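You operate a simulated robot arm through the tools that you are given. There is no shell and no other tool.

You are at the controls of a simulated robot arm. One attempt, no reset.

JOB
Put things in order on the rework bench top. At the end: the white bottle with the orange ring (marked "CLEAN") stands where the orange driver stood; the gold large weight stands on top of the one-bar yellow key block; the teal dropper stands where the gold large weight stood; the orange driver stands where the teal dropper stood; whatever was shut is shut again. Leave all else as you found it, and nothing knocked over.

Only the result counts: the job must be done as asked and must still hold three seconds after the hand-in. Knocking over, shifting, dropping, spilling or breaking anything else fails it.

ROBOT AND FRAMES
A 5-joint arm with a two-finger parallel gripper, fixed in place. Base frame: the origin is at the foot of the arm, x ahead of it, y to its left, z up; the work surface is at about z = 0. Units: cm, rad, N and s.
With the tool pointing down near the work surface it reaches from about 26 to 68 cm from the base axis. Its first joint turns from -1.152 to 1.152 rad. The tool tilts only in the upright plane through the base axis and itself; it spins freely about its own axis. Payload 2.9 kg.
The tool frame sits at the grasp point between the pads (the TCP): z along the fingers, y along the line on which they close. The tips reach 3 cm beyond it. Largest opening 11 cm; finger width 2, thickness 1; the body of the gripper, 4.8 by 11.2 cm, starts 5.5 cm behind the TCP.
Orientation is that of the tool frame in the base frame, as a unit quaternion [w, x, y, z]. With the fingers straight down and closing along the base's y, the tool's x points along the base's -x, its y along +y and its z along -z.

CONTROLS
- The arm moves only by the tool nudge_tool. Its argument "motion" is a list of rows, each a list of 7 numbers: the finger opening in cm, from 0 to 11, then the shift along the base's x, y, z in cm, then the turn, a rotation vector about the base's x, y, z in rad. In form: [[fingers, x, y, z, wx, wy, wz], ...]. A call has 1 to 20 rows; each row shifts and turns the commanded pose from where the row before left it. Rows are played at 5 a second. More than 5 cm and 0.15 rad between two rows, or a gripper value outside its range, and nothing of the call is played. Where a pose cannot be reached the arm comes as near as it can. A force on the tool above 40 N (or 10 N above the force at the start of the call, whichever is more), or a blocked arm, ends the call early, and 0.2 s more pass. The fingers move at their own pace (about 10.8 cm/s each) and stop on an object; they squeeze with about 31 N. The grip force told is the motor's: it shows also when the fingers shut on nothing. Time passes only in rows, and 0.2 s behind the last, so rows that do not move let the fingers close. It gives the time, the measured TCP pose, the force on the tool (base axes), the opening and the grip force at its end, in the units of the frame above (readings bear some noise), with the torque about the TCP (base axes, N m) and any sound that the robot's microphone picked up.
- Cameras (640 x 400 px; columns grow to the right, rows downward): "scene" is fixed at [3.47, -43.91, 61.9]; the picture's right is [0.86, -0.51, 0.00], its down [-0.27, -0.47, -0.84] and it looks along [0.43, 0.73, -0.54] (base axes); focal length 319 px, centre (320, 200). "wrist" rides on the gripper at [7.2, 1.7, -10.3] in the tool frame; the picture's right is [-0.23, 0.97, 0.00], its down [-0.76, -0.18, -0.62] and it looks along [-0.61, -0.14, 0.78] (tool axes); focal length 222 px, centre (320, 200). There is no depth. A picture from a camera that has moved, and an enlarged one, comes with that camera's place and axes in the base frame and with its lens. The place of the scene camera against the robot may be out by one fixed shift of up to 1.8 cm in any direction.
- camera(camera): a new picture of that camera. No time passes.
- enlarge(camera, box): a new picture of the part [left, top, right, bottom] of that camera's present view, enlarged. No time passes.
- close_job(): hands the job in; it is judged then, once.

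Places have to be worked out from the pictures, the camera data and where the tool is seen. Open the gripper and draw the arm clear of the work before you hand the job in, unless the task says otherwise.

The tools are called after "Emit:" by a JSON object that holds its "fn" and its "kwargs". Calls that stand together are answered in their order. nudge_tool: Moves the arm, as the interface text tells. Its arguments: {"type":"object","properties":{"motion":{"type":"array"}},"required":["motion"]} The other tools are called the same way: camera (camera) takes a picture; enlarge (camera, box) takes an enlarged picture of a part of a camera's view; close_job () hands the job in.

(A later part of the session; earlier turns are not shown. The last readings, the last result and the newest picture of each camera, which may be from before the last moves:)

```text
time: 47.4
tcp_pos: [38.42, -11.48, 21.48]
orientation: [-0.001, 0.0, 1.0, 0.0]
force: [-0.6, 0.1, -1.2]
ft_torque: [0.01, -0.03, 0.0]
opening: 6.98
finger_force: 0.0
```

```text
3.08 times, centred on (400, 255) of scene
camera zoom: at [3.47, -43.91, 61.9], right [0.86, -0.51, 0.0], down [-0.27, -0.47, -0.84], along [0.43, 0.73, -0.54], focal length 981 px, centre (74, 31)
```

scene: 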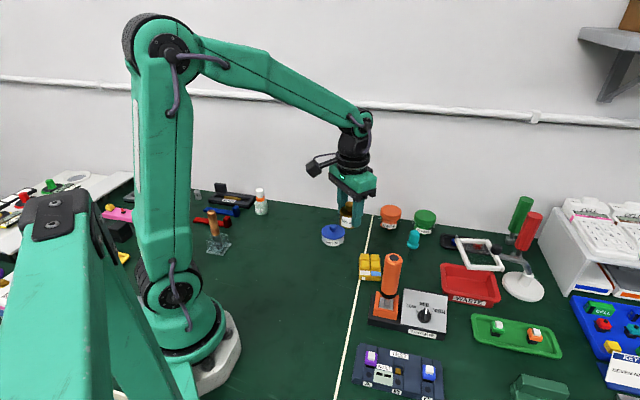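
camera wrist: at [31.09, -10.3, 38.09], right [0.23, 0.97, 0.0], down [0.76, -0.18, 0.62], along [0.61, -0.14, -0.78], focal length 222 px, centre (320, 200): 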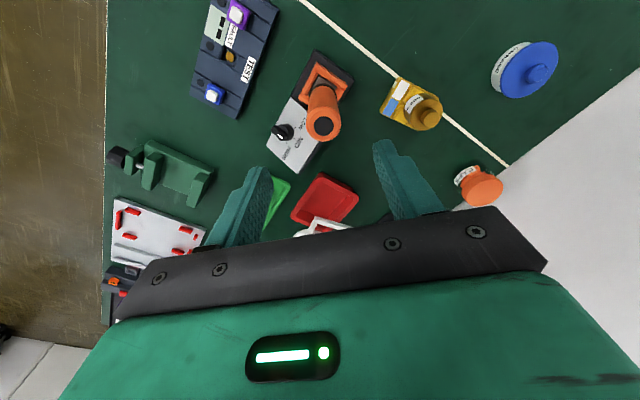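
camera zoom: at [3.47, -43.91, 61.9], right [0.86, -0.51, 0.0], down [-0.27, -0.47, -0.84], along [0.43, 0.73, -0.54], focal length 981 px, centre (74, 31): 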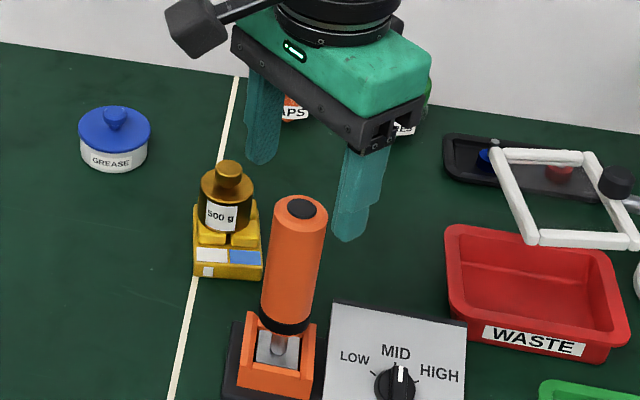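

Axis confirmed at (38.5, −11.67). I trim y by −0.17 and descend around the handle to TCP z ≈ 13.

Emit:
{"fn": "nudge_tool", "kwargs": {"motion": [[7, 0.04, -0.17, -2, 0, 0, 0], [7, 0, 0, -2.5, 0, 0, 0], [7, 0, 0, -2.5, 0, 0, 0], [7, 0, 0, -1.4, 0, 0, 0], [7, 0, 0, 0, 0, 0, 0], [7, 0, 0, 0, 0, 0, 0]]}}

Emit:
{"fn": "enlarge", "kwargs": {"camera": "wrist", "box": [220, 90, 420, 230]}}

Emit:
{"fn": "enlarge", "kwargs": {"camera": "scene", "box": [340, 200, 460, 330]}}

```text
time: 48.8
tcp_pos: [38.57, -11.68, 12.93]
orientation: [0.0, 0.0, 1.0, 0.0]
force: [-0.2, 0.0, 0.3]
ft_torque: [-0.01, 0.01, 0.02]
opening: 7.01
finger_force: 0.1
```

```text
2.86 times, centred on (320, 160) of wrist
camera zoom: at [31.39, -9.91, 23.28], right [0.23, 0.97, 0.0], down [0.76, -0.18, 0.62], along [0.61, -0.14, -0.78], focal length 635 px, centre (320, 314)
```

zoom: 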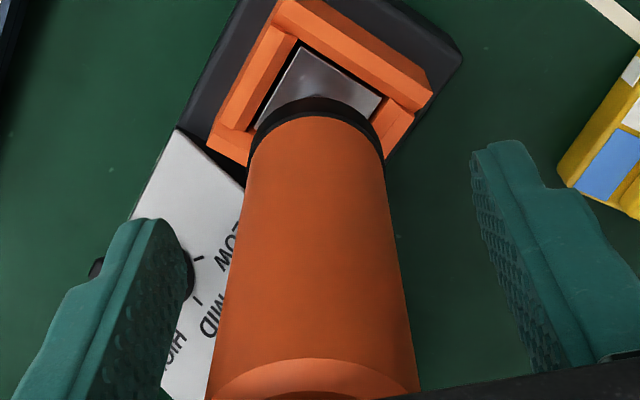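

```text
3.08 times, centred on (400, 265) of scene
camera zoom: at [3.47, -43.91, 61.9], right [0.86, -0.51, 0.0], down [-0.27, -0.47, -0.84], along [0.43, 0.73, -0.54], focal length 981 px, centre (74, 0)
```

zoom: 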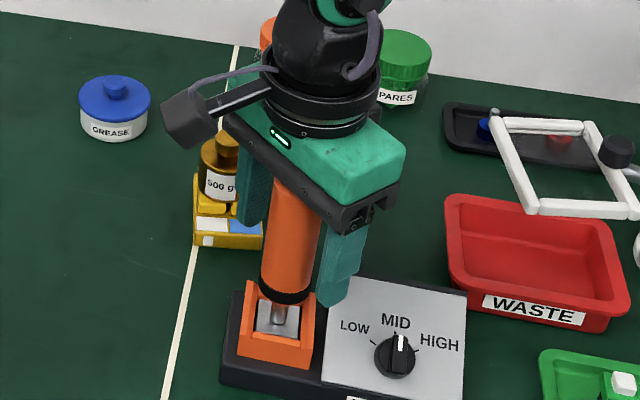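

The handle is centred. I close on it firmly.

Emit:
{"fn": "nudge_tool", "kwargs": {"motion": [[5.5, 0, 0, 0, 0, 0, 0], [4.4, 0, 0, 0, 0, 0, 0], [3.8, 0, 0, 0, 0, 0, 0], [3.2, 0, 0, 0, 0, 0, 0], [2.4, 0, 0, 0, 0, 0, 0], [2.4, 0, 0, 0, 0, 0, 0]]}}

Emit:
{"fn": "enlarge", "kwargs": {"camera": "wrist", "box": [220, 90, 420, 230]}}

```text
time: 50.2
tcp_pos: [38.71, -11.6, 12.91]
orientation: [0.0, 0.001, 1.0, 0.0]
force: [0.0, -0.1, -0.1]
ft_torque: [0.09, -0.03, 0.05]
opening: 3.28
finger_force: 31.8
```

```text
2.86 times, centred on (320, 160) of wrist
camera zoom: at [31.39, -9.92, 23.3], right [0.23, 0.97, 0.0], down [0.76, -0.18, 0.62], along [0.61, -0.14, -0.78], focal length 635 px, centre (320, 314)
```

zoom: 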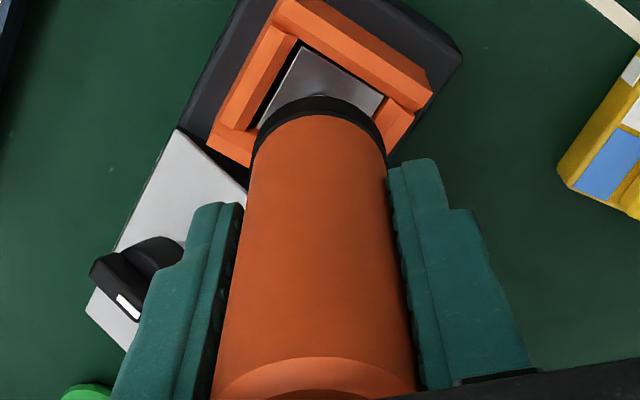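

Gripped at 3.28 cm. I lift slowly out of the dock.

Emit:
{"fn": "nudge_tool", "kwargs": {"motion": [[2.4, 0, 0, 0.4, 0, 0, 0], [2.4, 0, 0, 0.6, 0, 0, 0], [2.4, 0, 0, 1, 0, 0, 0], [2.4, 0, 0, 1, 0, 0, 0], [2.4, 0, 0, 0, 0, 0, 0]]}}

Emit:
{"fn": "enlarge", "kwargs": {"camera": "scene", "box": [350, 240, 430, 330]}}

```text
time: 51.4
tcp_pos: [38.76, -11.54, 15.98]
orientation: [0.0, 0.001, 1.0, 0.0]
force: [-0.2, 0.2, -1.9]
ft_torque: [-0.04, 0.0, -0.01]
opening: 3.27
finger_force: 30.7
```

```text
4.44 times, centred on (390, 285) of scene
camera zoom: at [3.47, -43.91, 61.9], right [0.86, -0.51, 0.0], down [-0.27, -0.47, -0.84], along [0.43, 0.73, -0.54], focal length 1416 px, centre (9, -178)
```

zoom: 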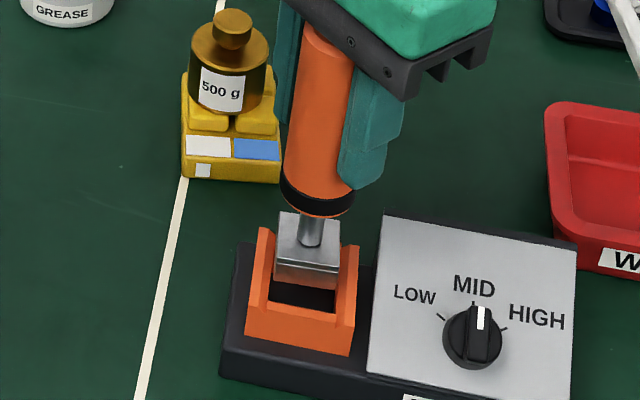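

The foot comes out cleanly. I lift well clear of everything and look at the empty pocket.

Emit:
{"fn": "nudge_tool", "kwargs": {"motion": [[2.4, 0, 0, 1.5, 0, 0, 0], [2.4, 0, 0, 2.5, 0, 0, 0], [2.4, 0, 0, 2.5, 0, 0, 0], [2.4, 0, 0, 1.5, 0, 0, 0], [2.4, 0, 0, 0, 0, 0, 0]]}}

Emit:
{"fn": "enlarge", "kwargs": {"camera": "scene", "box": [365, 275, 421, 335]}}

Emit:
{"fn": "enlarge", "kwargs": {"camera": "scene", "box": [350, 190, 460, 330]}}

Emit:
{"fn": "camera", "kwargs": {"camera": "wrist"}}

```text
time: 52.6
tcp_pos: [38.6, -11.54, 24.18]
orientation: [0.0, -0.001, 1.0, 0.0]
force: [-0.6, 0.7, -2.7]
ft_torque: [0.01, 0.02, 0.0]
opening: 3.28
finger_force: 31.1
```

```text
6.67 times, centred on (393, 305) of scene
camera zoom: at [3.47, -43.91, 61.9], right [0.86, -0.51, 0.0], down [-0.27, -0.47, -0.84], along [0.43, 0.73, -0.54], focal length 2125 px, centre (-167, -500)
```

zoom: 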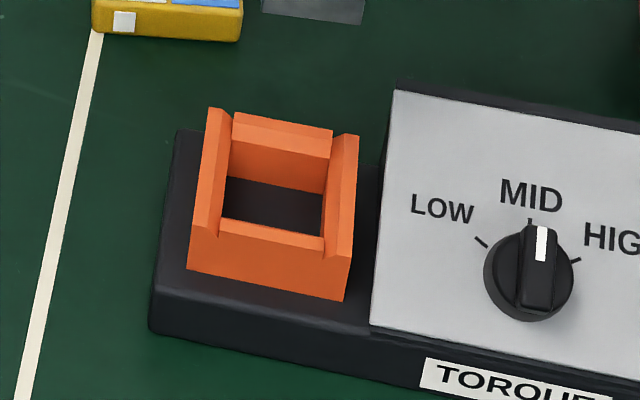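

```text
2.86 times, centred on (405, 260) of scene
camera zoom: at [3.47, -43.91, 61.9], right [0.86, -0.51, 0.0], down [-0.27, -0.47, -0.84], along [0.43, 0.73, -0.54], focal length 911 px, centre (77, 29)
```

zoom: 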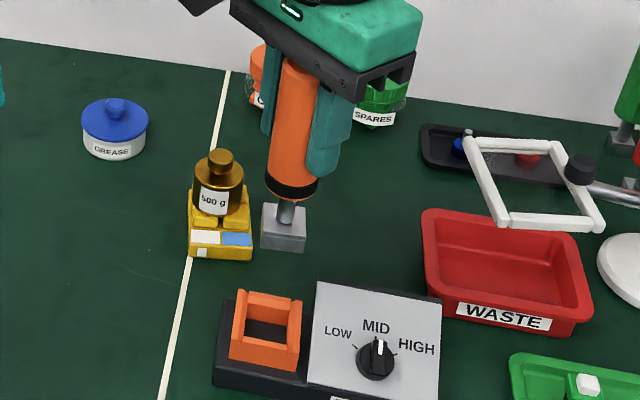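

```text
taken
camera wrist: at [31.4, -9.97, 34.42], right [0.23, 0.97, 0.0], down [0.76, -0.18, 0.62], along [0.61, -0.14, -0.78], focal length 222 px, centre (320, 200)
```

wrist: 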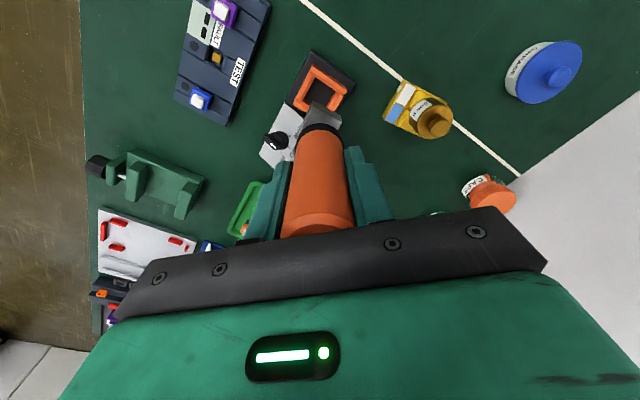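

The driver's square foot is free; the dock pocket looks about 3.4 cm wide between taller side walls. I carry the driver high to the dropper's old spot (55.4, −1.8).

Emit:
{"fn": "nudge_tool", "kwargs": {"motion": [[2.4, 1.4, 0.8, 0, 0, 0, 0], [2.4, 2.2, 1.28, 0, 0, 0, 0], [2.4, 2.2, 1.28, 0, 0, 0, 0], [2.4, 2.2, 1.28, 0, 0, 0, 0], [2.4, 2.2, 1.28, 0, 0, 0, 0], [2.4, 2.2, 1.28, 0, 0, 0, 0], [2.4, 2.2, 1.28, 0, 0, 0, 0], [2.4, 2.2, 1.3, 0, 0, 0, 0], [2.4, 0, 0, 0, 0, 0, 0], [2.4, 0, 0, 0, 0, 0, 0]]}}

Emit:
{"fn": "camera", "kwargs": {"camera": "wrist"}}

Emit:
{"fn": "enlarge", "kwargs": {"camera": "scene", "box": [370, 170, 480, 290]}}

```text
time: 54.8
tcp_pos: [55.75, -1.57, 23.99]
orientation: [0.001, -0.001, 1.0, 0.0]
force: [0.1, -0.1, -1.4]
ft_torque: [0.01, 0.01, 0.0]
opening: 3.27
finger_force: 31.2
```

```text
taken
camera wrist: at [48.49, 0.0, 34.28], right [0.23, 0.97, 0.0], down [0.76, -0.18, 0.62], along [0.61, -0.14, -0.78], focal length 222 px, centre (320, 200)
```

wrist: 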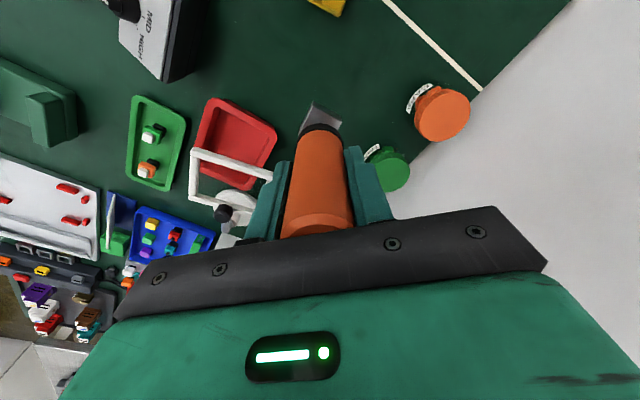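

```text
3.33 times, centred on (425, 230) of scene
camera zoom: at [3.48, -43.91, 61.9], right [0.86, -0.51, 0.0], down [-0.27, -0.47, -0.84], along [0.43, 0.73, -0.54], focal length 1062 px, centre (-30, 100)
```

zoom: 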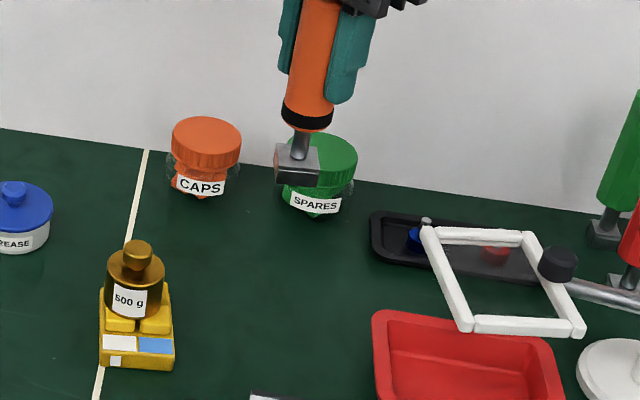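

I trim to x −0.22, y −0.1 and lower to about 1.5 cm above expected contact.

Emit:
{"fn": "nudge_tool", "kwargs": {"motion": [[2.4, -0.22, -0.1, -2, 0, 0, 0], [2.4, 0, 0, -3, 0, 0, 0], [2.4, 0, 0, -3, 0, 0, 0], [2.4, 0, 0, -2.5, 0, 0, 0], [2.4, 0, 0, -1.5, 0, 0, 0], [2.4, 0, 0, 0, 0, 0, 0], [2.4, 0, 0, 0, 0, 0, 0]]}}

Emit:
{"fn": "enlarge", "kwargs": {"camera": "wrist", "box": [260, 90, 380, 190]}}

Emit:
{"fn": "enlarge", "kwargs": {"camera": "scene", "box": [380, 200, 460, 270]}}

```text
time: 56.4
tcp_pos: [55.31, -1.67, 11.88]
orientation: [-0.001, 0.0, 1.0, 0.0]
force: [0.5, -0.3, -2.4]
ft_torque: [-0.01, -0.01, 0.01]
opening: 3.25
finger_force: 31.4
```

```text
4.00 times, centred on (320, 140) of wrist
camera zoom: at [48.02, -0.03, 22.26], right [0.23, 0.97, 0.0], down [0.76, -0.18, 0.62], along [0.61, -0.14, -0.78], focal length 888 px, centre (320, 440)
```

zoom: 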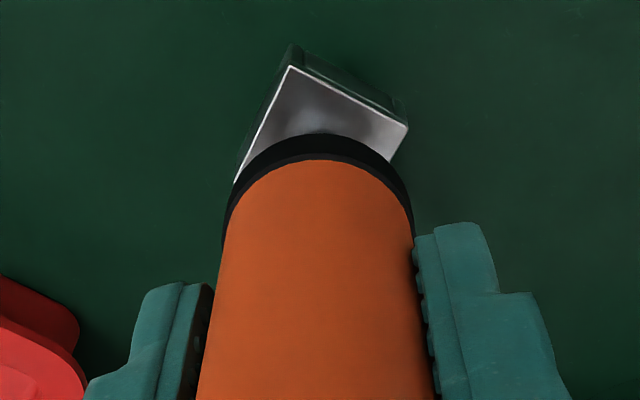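

```text
5.71 times, centred on (420, 235) of scene
camera zoom: at [3.47, -43.91, 61.9], right [0.86, -0.51, 0.0], down [-0.27, -0.47, -0.84], along [0.43, 0.73, -0.54], focal length 1821 px, centre (-251, 0)
```

zoom: 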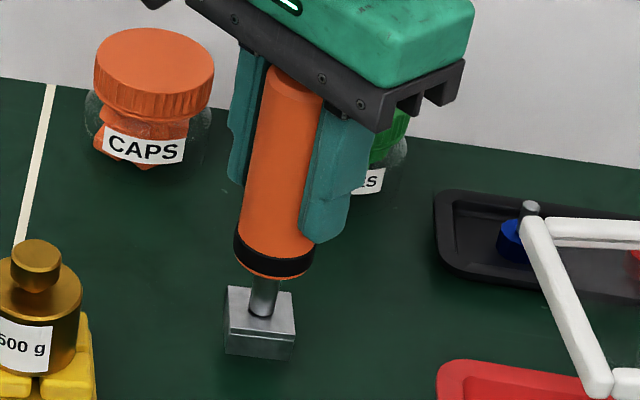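

Driver hangs upright about a centimetre or so above the table. I nudge x by +0.12, y −0.05, and step down in small increments watching the force.

Emit:
{"fn": "nudge_tool", "kwargs": {"motion": [[2.4, 0.12, -0.05, -0.4, 0, 0, 0], [2.4, 0, 0, -0.2, 0, 0, 0], [2.4, 0, 0, 0, 0, 0, 0]]}}

Emit:
{"fn": "enlarge", "kwargs": {"camera": "scene", "box": [390, 225, 446, 275]}}

```text
time: 57.2
tcp_pos: [55.39, -1.96, 11.31]
orientation: [0.001, 0.0, 1.0, 0.0]
force: [-0.3, -0.2, -2.6]
ft_torque: [0.0, 0.0, 0.01]
opening: 3.26
finger_force: 30.8
```

```text
8.00 times, centred on (418, 250) of scene
camera zoom: at [3.47, -43.91, 61.9], right [0.86, -0.51, 0.0], down [-0.27, -0.47, -0.84], along [0.43, 0.73, -0.54], focal length 2550 px, centre (-464, -200)
```

zoom: 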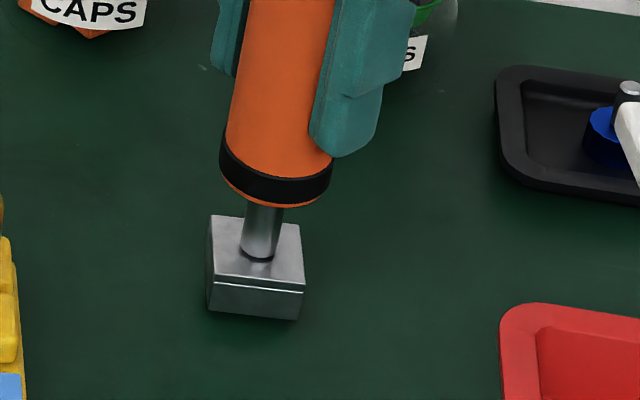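

By the calibrated scene view the foot is only ~0.5 cm above the table and lined up. I continue down in 0.15 cm steps.

Emit:
{"fn": "nudge_tool", "kwargs": {"motion": [[2.4, 0, 0.06, -0.15, 0, 0, 0], [2.4, 0, 0, -0.15, 0, 0, 0], [2.4, 0, 0, 0, 0, 0, 0]]}}

```text
time: 58.0
tcp_pos: [55.27, -1.89, 11.1]
orientation: [0.0, -0.001, 1.0, -0.001]
force: [0.1, 0.1, -2.3]
ft_torque: [-0.01, 0.0, 0.01]
opening: 3.26
finger_force: 31.3
```

Emit:
{"fn": "nudge_tool", "kwargs": {"motion": [[2.4, 0.05, 0.03, -0.15, 0, 0, 0], [2.4, 0, 0, -0.1, 0, 0, 0], [2.4, 0, 0, 0, 0, 0, 0]]}}

Emit:
{"fn": "enlarge", "kwargs": {"camera": "scene", "box": [390, 225, 446, 275]}}

Emit:
{"fn": "enlarge", "kwargs": {"camera": "wrist", "box": [260, 90, 380, 190]}}

```text
time: 58.8
tcp_pos: [55.37, -1.82, 10.78]
orientation: [0.0, 0.001, 1.0, 0.0]
force: [-0.2, -0.1, -2.3]
ft_torque: [-0.02, 0.01, 0.02]
opening: 3.27
finger_force: 31.1
```

```text
8.00 times, centred on (418, 250) of scene
camera zoom: at [3.47, -43.91, 61.9], right [0.86, -0.51, 0.0], down [-0.27, -0.47, -0.84], along [0.43, 0.73, -0.54], focal length 2550 px, centre (-464, -200)
```

zoom: 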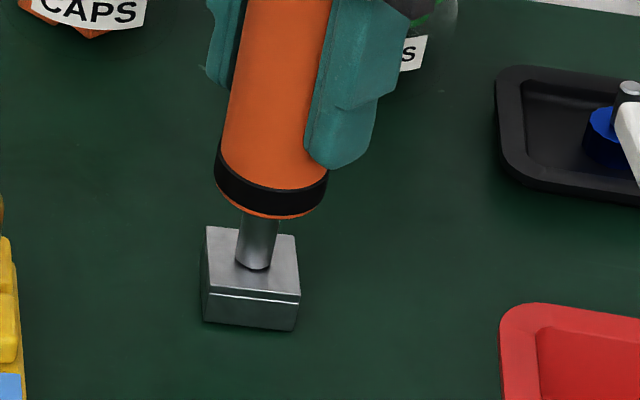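

```text
4.00 times, centred on (320, 140) of wrist
camera zoom: at [48.1, -0.16, 21.15], right [0.23, 0.97, 0.0], down [0.76, -0.18, 0.62], along [0.61, -0.14, -0.78], focal length 888 px, centre (320, 440)
```

zoom: 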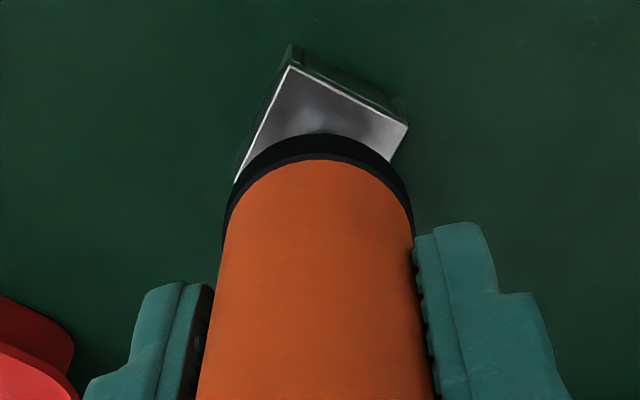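

Still no contact; I keep stepping down.

Emit:
{"fn": "nudge_tool", "kwargs": {"motion": [[2.4, 0, 0, -0.12, 0, 0, 0], [2.4, 0, 0, -0.1, 0, 0, 0], [2.4, 0, 0, 0, 0, 0, 0]]}}

```text
time: 59.6
tcp_pos: [55.37, -1.86, 10.65]
orientation: [0.0, 0.001, 1.0, 0.0]
force: [-4.8, -2.6, 7.6]
ft_torque: [-0.18, 0.42, -0.09]
opening: 3.27
finger_force: 31.4
```

Contact at TCP z ≈ 10.65. I lift a hair, shift +0.12 in x and +0.05 in y to centre on the target, and set down lightly.

Emit:
{"fn": "nudge_tool", "kwargs": {"motion": [[2.4, 0, 0, 0.25, 0, 0, 0], [2.4, 0.12, 0.05, 0, 0, 0, 0], [2.4, 0, 0, 0, 0, 0, 0], [2.4, 0, 0, -0.15, 0, 0, 0], [2.4, 0, 0, 0, 0, 0, 0]]}}

```text
time: 60.8
tcp_pos: [55.58, -1.71, 10.73]
orientation: [0.001, 0.001, 1.0, 0.0]
force: [-0.1, -0.3, -1.2]
ft_torque: [0.01, 0.0, 0.03]
opening: 3.25
finger_force: 30.9
```

Emit:
{"fn": "nudge_tool", "kwargs": {"motion": [[2.4, 0, 0, -0.06, 0, 0, 0], [2.4, 0, 0, 0, 0, 0, 0]]}}

```text
time: 61.4
tcp_pos: [55.47, -1.75, 10.61]
orientation: [0.0, 0.0, 1.0, 0.001]
force: [-0.3, -0.4, 0.5]
ft_torque: [-0.04, -0.04, -0.02]
opening: 3.27
finger_force: 32.0
```

The foot just bears on the table (net force ≈ +0.5 N). I open slowly.

Emit:
{"fn": "nudge_tool", "kwargs": {"motion": [[2.9, 0, 0, 0, 0, 0, 0], [3.2, 0, 0, 0, 0, 0, 0], [3.4, 0, 0, 0, 0, 0, 0], [3.8, 0, 0, 0, 0, 0, 0], [4.6, 0, 0, 0, 0, 0, 0], [5.8, 0, 0, 0, 0, 0, 0], [7, 0, 0, 0, 0, 0, 0], [7, 0, 0, 0, 0, 0, 0]]}}

Emit:
{"fn": "enlarge", "kwargs": {"camera": "scene", "box": [380, 195, 460, 275]}}

Emit:
{"fn": "enlarge", "kwargs": {"camera": "wrist", "box": [220, 90, 420, 230]}}

```text
time: 63.2
tcp_pos: [55.45, -1.75, 10.71]
orientation: [0.0, -0.001, 1.0, -0.001]
force: [-0.7, -0.2, 0.5]
ft_torque: [0.0, 0.0, -0.03]
opening: 7.01
finger_force: 0.1
```

```text
5.00 times, centred on (420, 235) of scene
camera zoom: at [3.47, -43.91, 61.9], right [0.86, -0.51, 0.0], down [-0.27, -0.47, -0.84], along [0.43, 0.73, -0.54], focal length 1594 px, centre (-180, 25)
```

zoom: 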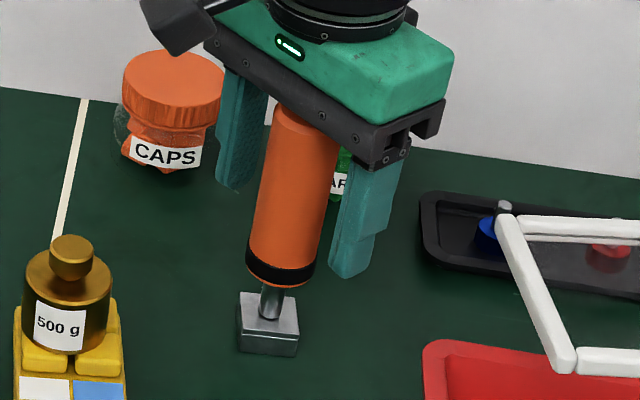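

```text
2.86 times, centred on (320, 160) of wrist
camera zoom: at [48.26, -0.1, 20.98], right [0.23, 0.97, 0.0], down [0.76, -0.18, 0.62], along [0.61, -0.14, -0.78], focal length 635 px, centre (320, 314)
```

zoom: 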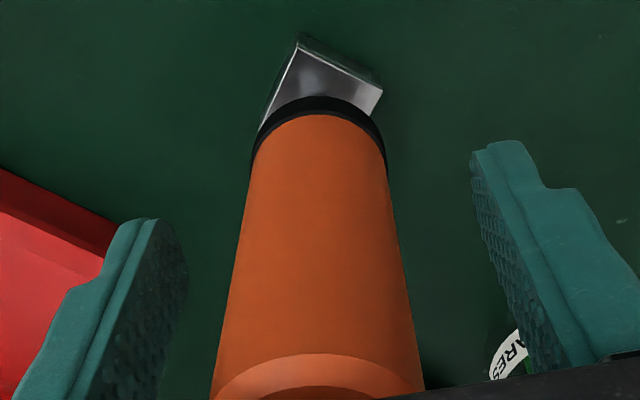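

The driver stands freely. I rise straight up until the tips clear the handle (above z ≈ 16), then check.

Emit:
{"fn": "nudge_tool", "kwargs": {"motion": [[7, 0, 0, 1, 0, 0, 0], [7, 0, 0, 2.5, 0, 0, 0], [7, 0, 0, 3, 0, 0, 0], [7, 0, 0, 4, 0, 0, 0], [7, 0, 0, 4, 0, 0, 0], [7, 0, 0, 0, 0, 0, 0]]}}

Emit:
{"fn": "camera", "kwargs": {"camera": "wrist"}}

Emit:
{"fn": "enlarge", "kwargs": {"camera": "wrist", "box": [250, 70, 390, 190]}}

Emit:
{"fn": "enlarge", "kwargs": {"camera": "scene", "box": [370, 185, 470, 275]}}

```text
time: 64.6
tcp_pos: [55.7, -1.88, 25.13]
orientation: [0.0, 0.0, 1.0, 0.0]
force: [0.0, -0.7, 0.3]
ft_torque: [-0.01, -0.01, 0.01]
opening: 6.98
finger_force: 0.1
```

```text
taken
camera wrist: at [48.41, -0.18, 35.52], right [0.23, 0.97, 0.0], down [0.76, -0.18, 0.62], along [0.61, -0.14, -0.78], focal length 222 px, centre (320, 200)
```

wrist: 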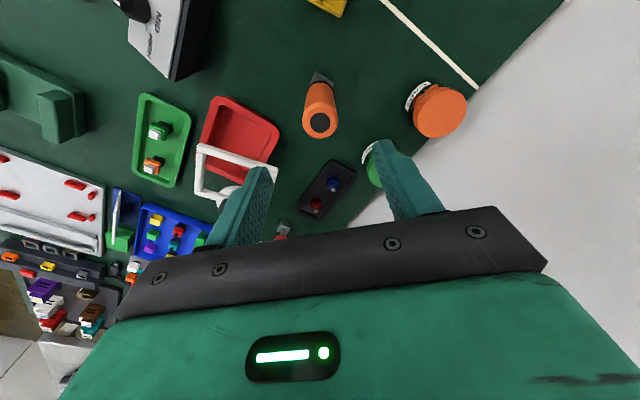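

```text
3.33 times, centred on (320, 130) of wrist
camera zoom: at [48.41, -0.18, 35.52], right [0.23, 0.97, 0.0], down [0.76, -0.18, 0.62], along [0.61, -0.14, -0.78], focal length 740 px, centre (320, 433)
```

zoom: 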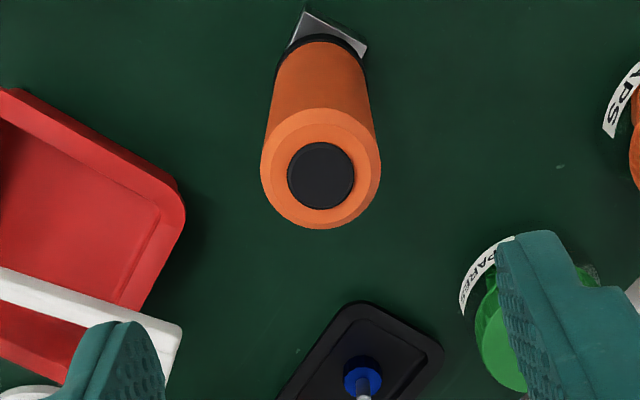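

```text
4.44 times, centred on (420, 230) of scene
camera zoom: at [3.47, -43.91, 61.9], right [0.86, -0.51, 0.0], down [-0.27, -0.47, -0.84], along [0.43, 0.73, -0.54], focal length 1416 px, centre (-124, 67)
```

zoom: 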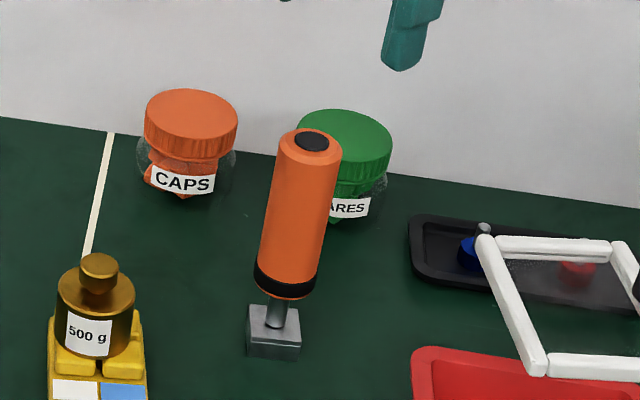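

The driver stands at (55.34, −1.78), essentially on the dropper's old spot. Before fetching the bottle I go look at the empty dock pocket from above.

Emit:
{"fn": "nudge_tool", "kwargs": {"motion": [[7, -2.5, -1.4, 0, 0, 0, 0], [8, -3.6, -2.1, 0, 0, 0, 0], [9, -3.6, -2.1, 0, 0, 0, 0], [10, -3.6, -2.1, -1, 0, 0, 0], [11, -3.6, -2.1, -2, 0, 0, 0], [11, 0, 0, -2, 0, 0, 0], [11, 0, 0, 0, 0, 0, 0]]}}

Emit:
{"fn": "camera", "kwargs": {"camera": "wrist"}}

Emit:
{"fn": "enlarge", "kwargs": {"camera": "wrist", "box": [280, 75, 370, 145]}}

```text
time: 66.2
tcp_pos: [38.6, -11.5, 20.22]
orientation: [0.001, 0.0, 1.0, 0.0]
force: [0.5, 0.1, -0.3]
ft_torque: [0.01, 0.0, 0.01]
opening: 11.0
finger_force: 0.0
```

```text
taken
camera wrist: at [31.35, -9.91, 30.49], right [0.23, 0.97, 0.0], down [0.76, -0.18, 0.62], along [0.61, -0.14, -0.78], focal length 222 px, centre (320, 200)
```

wrist: 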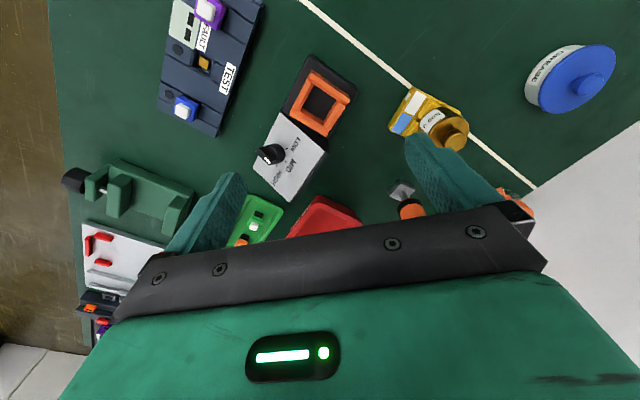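

```text
5.71 times, centred on (325, 110) of wrist
camera zoom: at [31.35, -9.91, 30.49], right [0.23, 0.97, 0.0], down [0.76, -0.18, 0.62], along [0.61, -0.14, -0.78], focal length 1269 px, centre (291, 714)
```

zoom: 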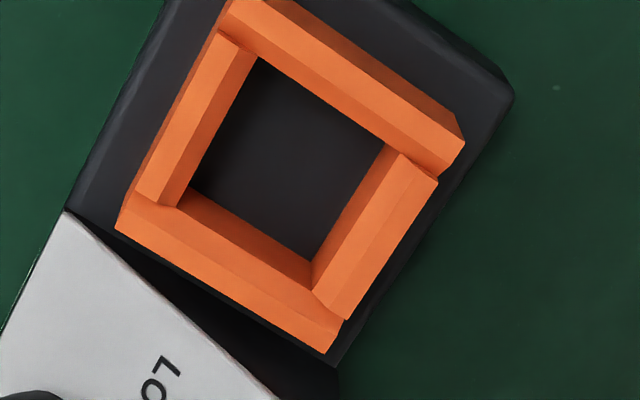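

I zoom tighter on the dock to measure its walls and chamfers, and look at the bottle's base in the scene camera.

Emit:
{"fn": "enlarge", "kwargs": {"camera": "wrist", "box": [296, 70, 360, 142]}}

Emit:
{"fn": "enlarge", "kwargs": {"camera": "scene", "box": [374, 285, 414, 325]}}

Emit:
{"fn": "enlarge", "kwargs": {"camera": "scene", "box": [245, 180, 277, 220]}}

```text
5.56 times, centred on (328, 106) of wrist
camera zoom: at [31.35, -9.91, 30.49], right [0.23, 0.97, 0.0], down [0.76, -0.18, 0.62], along [0.61, -0.14, -0.78], focal length 1234 px, centre (276, 722)
```

zoom: 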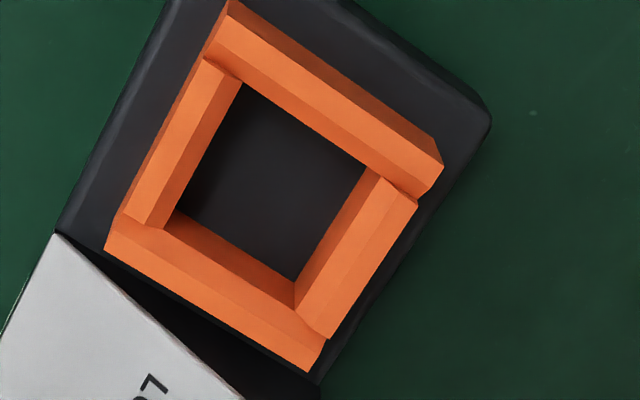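

```text
10.00 times, centred on (394, 305) of scene
camera zoom: at [3.47, -43.91, 61.9], right [0.86, -0.51, 0.0], down [-0.27, -0.47, -0.84], along [0.43, 0.73, -0.54], focal length 3187 px, centre (-420, -850)
```

zoom: 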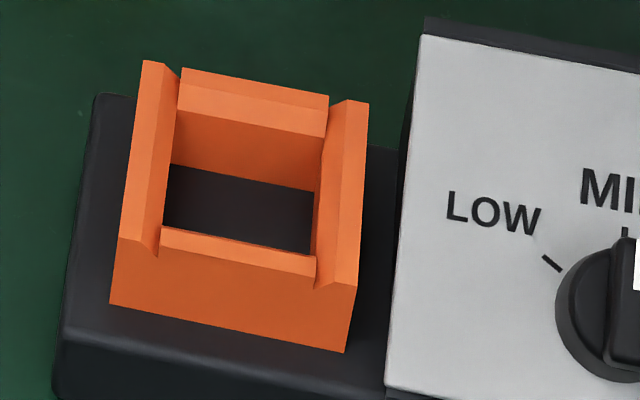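

```text
10.00 times, centred on (261, 200) of scene
camera zoom: at [3.47, -43.91, 61.9], right [0.86, -0.51, 0.0], down [-0.27, -0.47, -0.84], along [0.43, 0.73, -0.54], focal length 3187 px, centre (910, 200)
```

zoom: 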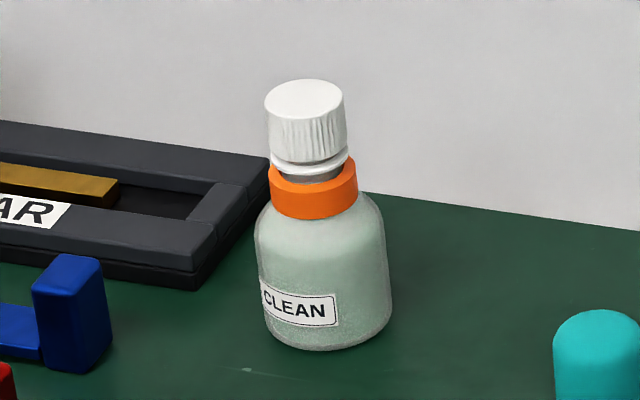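

The dock is a funnel-edged frame about 5.2 cm outside and 3.3 cm inside, centred at (38.5, −11.7), z_top ≈ 4.1; the 4.4 cm bottle will seat on its walls, so precise centring matters. Now I go to the bottle (about (30, 40.3)), turning the wrist 90° on the way so the fingers stay clear of the BAR box.

Emit:
{"fn": "nudge_tool", "kwargs": {"motion": [[11, 0, 0, 3, 0, 0, 0], [11, -0.3, 1.5, 3, 0, 0, 0.12], [11, -0.66, 4, 0, 0, 0, 0.1208], [11, -0.66, 4, 0, 0, 0, 0.1208], [11, -0.66, 4, 0, 0, 0, 0.1208], [11, -0.66, 4, 0, 0, 0, 0.1208], [11, -0.66, 4, 0, 0, 0, 0.1208], [11, -0.66, 4, 0, 0, 0, 0.1208], [11, -0.66, 4, 0, 0, 0, 0.1208], [10, -0.66, 4, 0, 0, 0, 0.1208], [9, -0.66, 4, 0, 0, 0, 0.1208], [8, -0.66, 4, 0, 0, 0, 0.1208], [8, -0.66, 4, 0, 0, 0, 0.1208], [8, -0.66, 4, 0, 0, 0, 0.122], [8, 0, 0, 0, 0, 0, 0]]}}

Emit:
{"fn": "camera", "kwargs": {"camera": "wrist"}}

Emit:
{"fn": "camera", "kwargs": {"camera": "scene"}}

```text
time: 69.4
tcp_pos: [30.36, 37.83, 25.98]
orientation: [0.0, 0.708, -0.706, 0.0]
force: [0.3, -0.1, 0.7]
ft_torque: [-0.01, -0.01, -0.04]
opening: 8.0
finger_force: 0.1
```

```text
taken
camera wrist: at [28.78, 30.61, 36.35], right [-0.97, 0.23, 0.0], down [0.18, 0.76, 0.62], along [0.14, 0.61, -0.78], focal length 222 px, centre (320, 200)
```

wrist: 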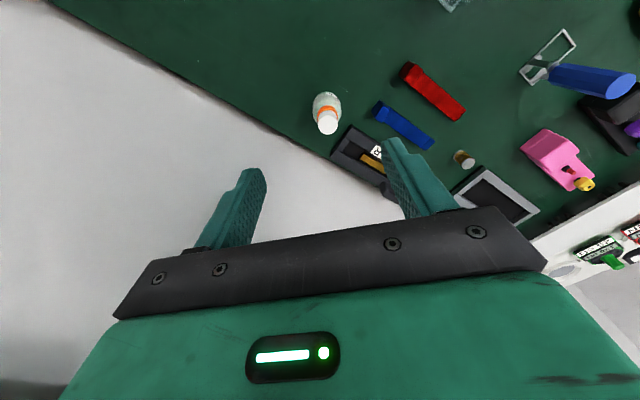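

```text
taken
```

scene: 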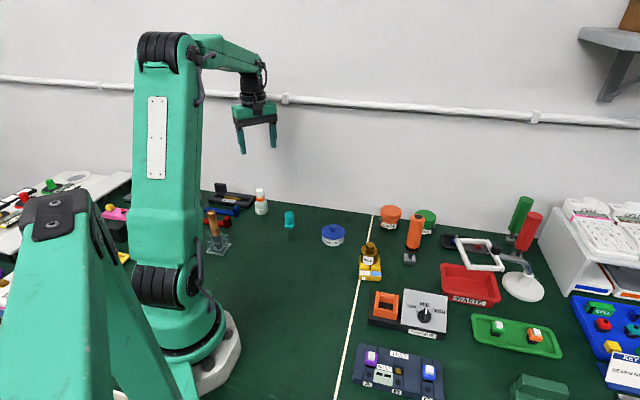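

I enlarge the wrist view of the bottle to fix its position and the BAR box clearance.

Emit:
{"fn": "enlarge", "kwargs": {"camera": "wrist", "box": [270, 70, 430, 180]}}

```text
3.64 times, centred on (350, 125) of wrist
camera zoom: at [28.78, 30.61, 36.35], right [-0.97, 0.23, 0.0], down [0.18, 0.76, 0.62], along [0.14, 0.61, -0.78], focal length 808 px, centre (211, 473)
```

zoom: 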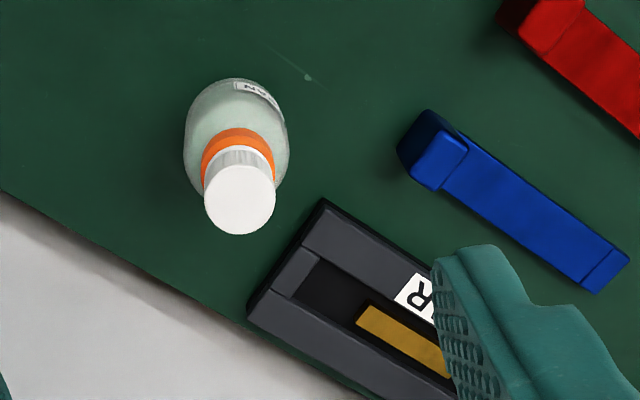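

Bottle axis ≈ (30.05, 40.55), diameter ≈ 4.3 cm; BAR box and blue bar leave over 2 cm for the fingers at a 7 cm opening. I move above it and lower part way.

Emit:
{"fn": "nudge_tool", "kwargs": {"motion": [[7, -0.43, 2.7, 0, 0, 0, 0], [7, 0, 0, -3, 0, 0, 0], [7, 0, 0, -4, 0, 0, 0], [7, 0, 0, -4, 0, 0, 0], [7, 0, 0, 0, 0, 0, 0], [7, 0, 0, 0, 0, 0, 0]]}}

Emit:
{"fn": "camera", "kwargs": {"camera": "wrist"}}

Emit:
{"fn": "enlarge", "kwargs": {"camera": "wrist", "box": [220, 70, 420, 210]}}

Emit:
{"fn": "enlarge", "kwargs": {"camera": "scene", "box": [200, 140, 300, 230]}}

```text
time: 70.8
tcp_pos: [29.88, 40.73, 15.08]
orientation: [0.0, -0.707, 0.707, 0.0]
force: [0.3, -0.1, 0.1]
ft_torque: [0.02, 0.0, 0.01]
opening: 6.99
finger_force: 0.1
```

```text
taken
camera wrist: at [28.22, 33.51, 25.44], right [-0.97, 0.23, 0.0], down [0.18, 0.76, 0.62], along [0.14, 0.61, -0.78], focal length 222 px, centre (320, 200)
```

wrist: 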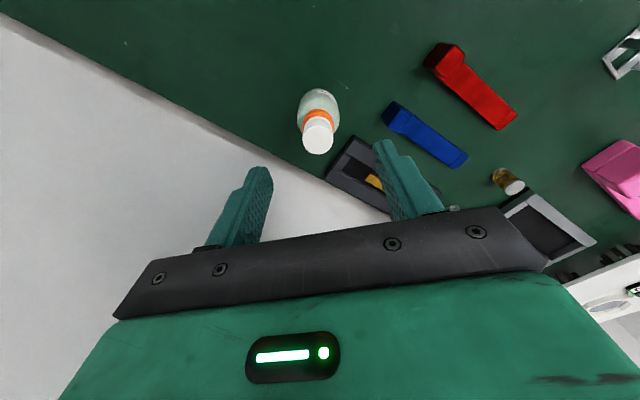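

```text
2.86 times, centred on (320, 140) of wrist
camera zoom: at [28.22, 33.51, 25.44], right [-0.97, 0.23, 0.0], down [0.18, 0.76, 0.62], along [0.14, 0.61, -0.78], focal length 635 px, centre (320, 371)
```

zoom: 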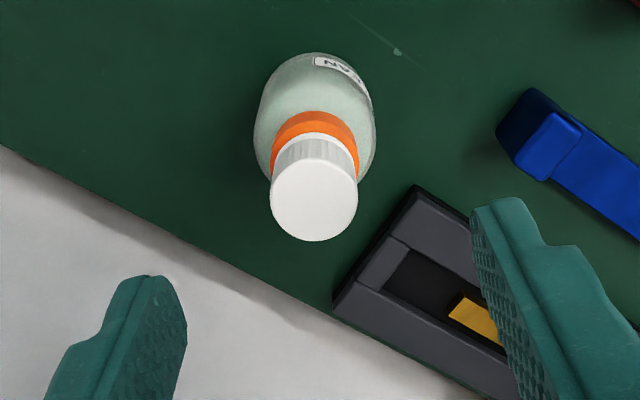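

```text
4.44 times, centred on (250, 185) of scene
camera zoom: at [3.47, -43.91, 61.9], right [0.86, -0.51, 0.0], down [-0.27, -0.47, -0.84], along [0.43, 0.73, -0.54], focal length 1416 px, centre (631, 267)
```

zoom: 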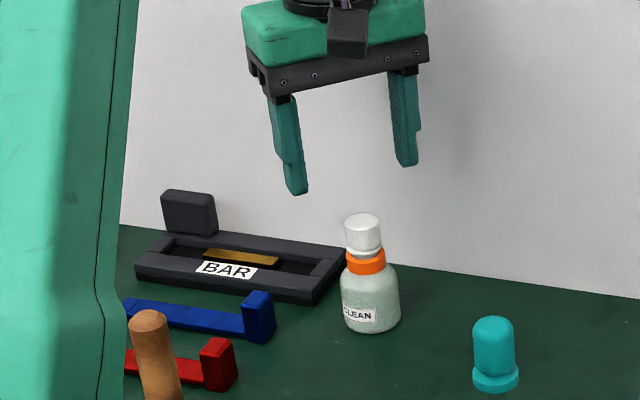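

Bottle axis is about +0.1 in x and −0.27 in y from the tool; I correct and descend around it to TCP z ≈ 4, in two stages.

Emit:
{"fn": "nudge_tool", "kwargs": {"motion": [[7, 0.1, -0.26, -1, 0, 0, 0], [7, 0, 0, -3, 0, 0, 0], [7, 0, 0, -3, 0, 0, 0], [7, 0, 0, 0, 0, 0, 0]]}}

Emit:
{"fn": "enlarge", "kwargs": {"camera": "wrist", "box": [220, 70, 420, 210]}}

Emit:
{"fn": "enlarge", "kwargs": {"camera": "scene", "box": [210, 160, 300, 230]}}

```text
time: 71.8
tcp_pos: [29.86, 40.5, 8.26]
orientation: [0.0, -0.707, 0.707, 0.0]
force: [0.0, -0.4, -0.3]
ft_torque: [-0.03, 0.01, 0.01]
opening: 6.99
finger_force: 0.1
```

```text
2.86 times, centred on (320, 140) of wrist
camera zoom: at [28.24, 33.21, 18.6], right [-0.97, 0.23, 0.0], down [0.18, 0.76, 0.62], along [0.14, 0.61, -0.78], focal length 635 px, centre (320, 371)
```

zoom: 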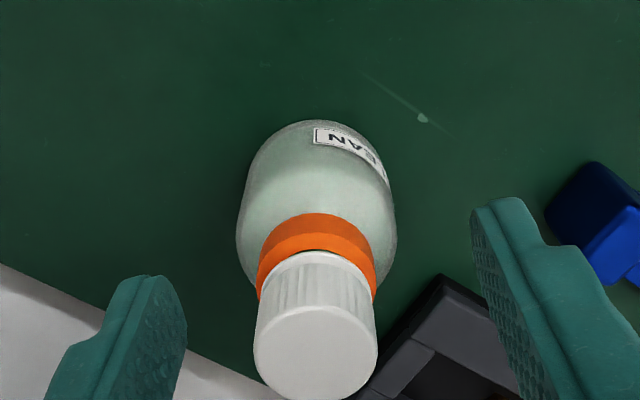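

```text
5.71 times, centred on (255, 195) of scene
camera zoom: at [3.47, -43.91, 61.9], right [0.86, -0.51, 0.0], down [-0.27, -0.47, -0.84], along [0.43, 0.73, -0.54], focal length 1821 px, centre (691, 229)
```

zoom: 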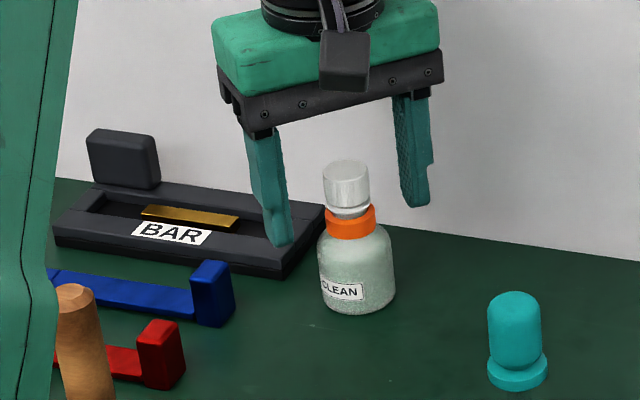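

Centring is within 0.1 cm. I descend the rest to TCP z ≈ 4.

Emit:
{"fn": "nudge_tool", "kwargs": {"motion": [[7, 0.06, 0, -2, 0, 0, 0], [7, 0, 0, -1.5, 0, 0, 0], [7, 0, 0, -0.7, 0, 0, 0], [7, 0, 0, 0, 0, 0, 0], [7, 0, 0, 0, 0, 0, 0]]}}

Emit:
{"fn": "enlarge", "kwargs": {"camera": "wrist", "box": [220, 90, 420, 230]}}

Emit:
{"fn": "enlarge", "kwargs": {"camera": "scene", "box": [210, 160, 300, 230]}}

```text
time: 73.0
tcp_pos: [30.11, 40.34, 4.05]
orientation: [0.0, -0.707, 0.708, 0.0]
force: [1.0, -0.1, 0.2]
ft_torque: [-0.01, -0.01, -0.02]
opening: 7.0
finger_force: 0.1
```

```text
2.86 times, centred on (320, 160) of wrist
camera zoom: at [28.37, 33.05, 14.33], right [-0.97, 0.23, 0.0], down [0.18, 0.76, 0.62], along [0.14, 0.61, -0.78], focal length 635 px, centre (320, 314)
```

zoom: 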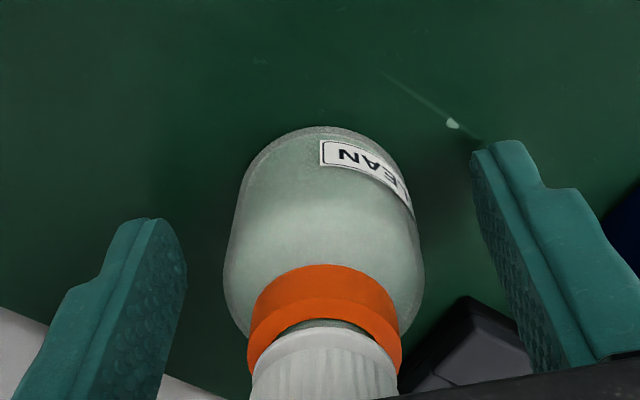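

```text
5.71 times, centred on (255, 195) of scene
camera zoom: at [3.47, -43.91, 61.9], right [0.86, -0.51, 0.0], down [-0.27, -0.47, -0.84], along [0.43, 0.73, -0.54], focal length 1821 px, centre (691, 229)
```

zoom: 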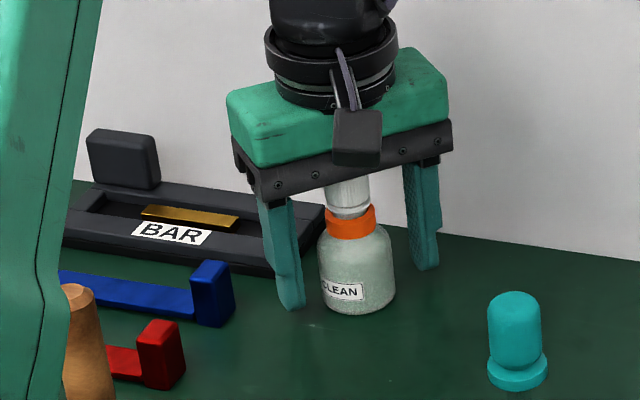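

All clear around the bottle. I trim y by +0.15 and close gently.

Emit:
{"fn": "nudge_tool", "kwargs": {"motion": [[7, 0, 0.15, 0, 0, 0, 0], [6, 0, 0, 0, 0, 0, 0], [5.2, 0, 0, 0, 0, 0, 0], [4.6, 0, 0, 0, 0, 0, 0], [4.3, 0, 0, 0, 0, 0, 0], [4.0, 0, 0, 0, 0, 0, 0], [4.0, 0, 0, 0, 0, 0, 0]]}}

Emit:
{"fn": "enlarge", "kwargs": {"camera": "wrist", "box": [220, 90, 420, 230]}}

```text
time: 74.6
tcp_pos: [30.07, 40.43, 3.9]
orientation: [0.0, 0.707, -0.707, 0.0]
force: [-0.2, -0.1, 0.7]
ft_torque: [-0.02, -0.01, 0.0]
opening: 4.15
finger_force: 9.8
```

```text
2.86 times, centred on (320, 160) of wrist
camera zoom: at [28.41, 33.19, 14.29], right [-0.97, 0.23, 0.0], down [0.18, 0.76, 0.62], along [0.14, 0.61, -0.78], focal length 635 px, centre (320, 314)
```

zoom: 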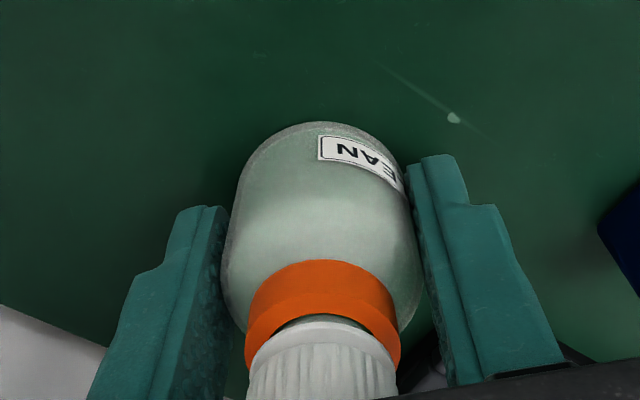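

Held at 4.15 cm with ~10 N. I tighten slightly and lift straight up.

Emit:
{"fn": "nudge_tool", "kwargs": {"motion": [[3.8, 0, 0, 0, 0, 0, 0], [3.8, 0, 0, 0.5, 0, 0, 0], [3.8, 0, 0, 1.5, 0, 0, 0], [3.8, 0, 0, 2.5, 0, 0, 0], [3.8, 0, 0, 3.5, 0, 0, 0], [3.8, 0, 0, 4, 0, 0, 0], [3.8, 0, 0, 4, 0, 0, 0], [3.8, 0, 0, 3, 0, 0, 0], [3.8, 0, 0, 0, 0, 0, 0]]}}

Emit:
{"fn": "camera", "kwargs": {"camera": "wrist"}}

Emit:
{"fn": "enlarge", "kwargs": {"camera": "scene", "box": [190, 100, 310, 240]}}

```text
time: 76.6
tcp_pos: [29.97, 40.57, 22.91]
orientation: [0.001, -0.707, 0.707, 0.0]
force: [-0.5, -0.2, -0.2]
ft_torque: [0.01, 0.01, 0.0]
opening: 4.04
finger_force: 31.2
```

```text
taken
camera wrist: at [28.26, 33.32, 33.3], right [-0.97, 0.23, 0.0], down [0.18, 0.76, 0.62], along [0.14, 0.61, -0.78], focal length 222 px, centre (320, 200)
```

wrist: 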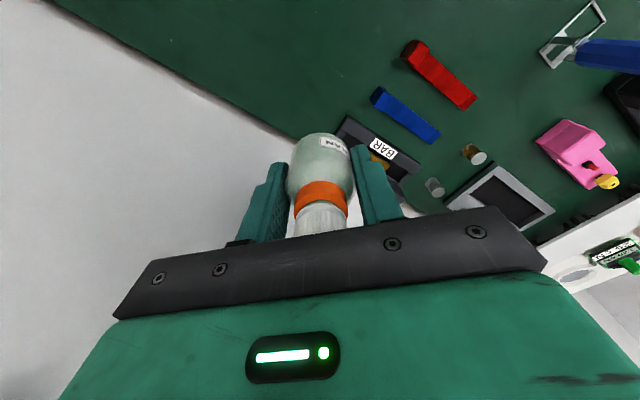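

```text
2.86 times, centred on (250, 170) of scene
camera zoom: at [3.47, -43.91, 61.9], right [0.86, -0.51, 0.0], down [-0.27, -0.47, -0.84], along [0.43, 0.73, -0.54], focal length 911 px, centre (520, 286)
```

zoom: 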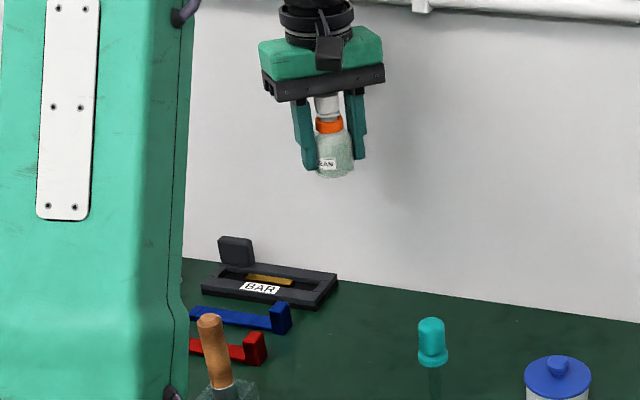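

The bottle is lifted. I relax the squeeze slightly and carry it, still high, over to the dock.

Emit:
{"fn": "nudge_tool", "kwargs": {"motion": [[3.9, 0.25, -1.5, 0, 0, 0, 0], [3.9, 0.55, -3.4, 0, 0, 0, 0], [3.9, 0.55, -3.4, 0, 0, 0, 0], [3.9, 0.55, -3.4, 0, 0, 0, 0], [3.9, 0.55, -3.4, 0, 0, 0, 0], [3.9, 0.55, -3.4, 0, 0, 0, 0], [3.9, 0.55, -3.4, 0, 0, 0, 0], [3.9, 0.55, -3.4, 0, 0, 0, 0], [3.9, 0.55, -3.4, 0, 0, 0, 0], [3.9, 0.55, -3.4, 0, 0, 0, 0], [3.9, 0.55, -3.4, 0, 0, 0, 0], [3.9, 0.55, -3.4, 0, 0, 0, 0], [3.9, 0.55, -3.4, 0, 0, 0, 0], [3.9, 0.55, -3.4, 0, 0, 0, 0], [3.9, 0.55, -3.4, 0, 0, 0, 0], [3.9, 0.55, -3.3, 0, 0, 0, 0], [3.9, 0, 0, 0, 0, 0, 0], [3.9, 0, 0, 0, 0, 0, 0]]}}

Emit:
{"fn": "camera", "kwargs": {"camera": "wrist"}}

Emit:
{"fn": "enlarge", "kwargs": {"camera": "scene", "box": [340, 200, 460, 340]}}

```text
time: 80.4
tcp_pos: [38.64, -11.91, 22.87]
orientation: [0.0, -0.707, 0.707, -0.001]
force: [0.2, 0.1, 0.4]
ft_torque: [0.04, 0.01, 0.0]
opening: 4.04
finger_force: 30.8
```

```text
taken
camera wrist: at [37.03, -19.21, 33.31], right [-0.97, 0.23, 0.0], down [0.18, 0.76, 0.62], along [0.14, 0.61, -0.78], focal length 222 px, centre (320, 200)
```

wrist: 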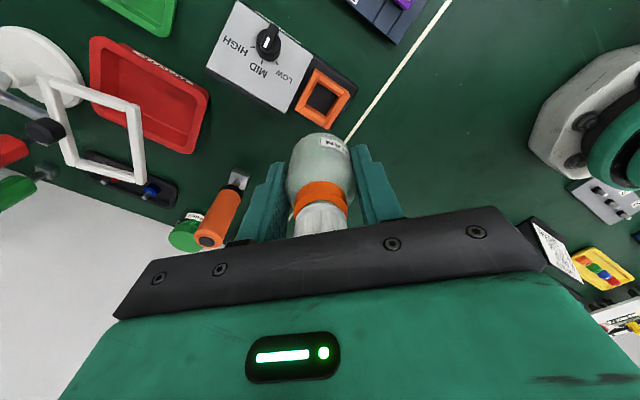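

```text
2.86 times, centred on (400, 270) of scene
camera zoom: at [3.47, -43.91, 61.9], right [0.86, -0.51, 0.0], down [-0.27, -0.47, -0.84], along [0.43, 0.73, -0.54], focal length 911 px, centre (91, 0)
```

zoom: 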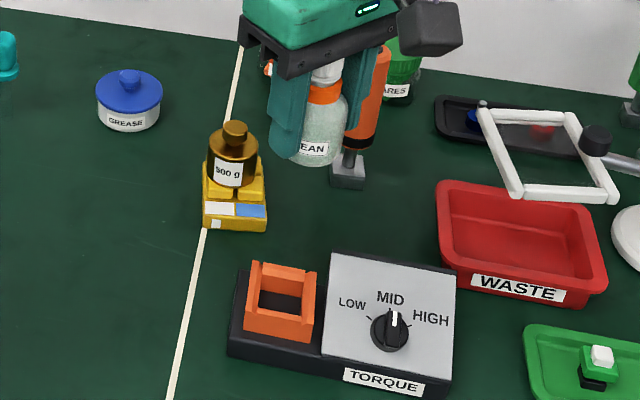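

The dock is visible past the bottle. I enlarge it to get its centre relative to the tool axis in this orientation.

Emit:
{"fn": "enlarge", "kwargs": {"camera": "wrist", "box": [275, 55, 375, 155]}}

```text
4.00 times, centred on (325, 105) of wrist
camera zoom: at [37.03, -19.21, 33.31], right [-0.97, 0.23, 0.0], down [0.18, 0.76, 0.62], along [0.14, 0.61, -0.78], focal length 888 px, centre (300, 580)
```

zoom: 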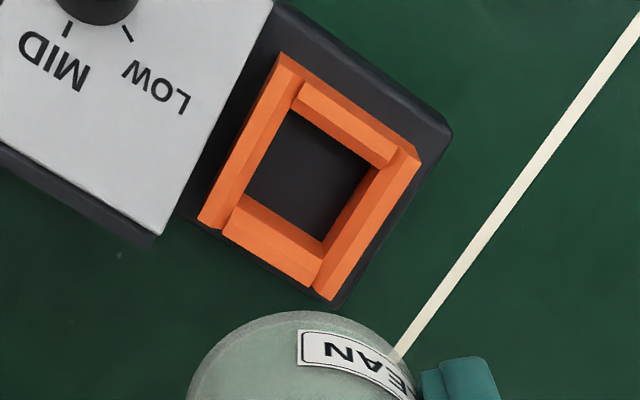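

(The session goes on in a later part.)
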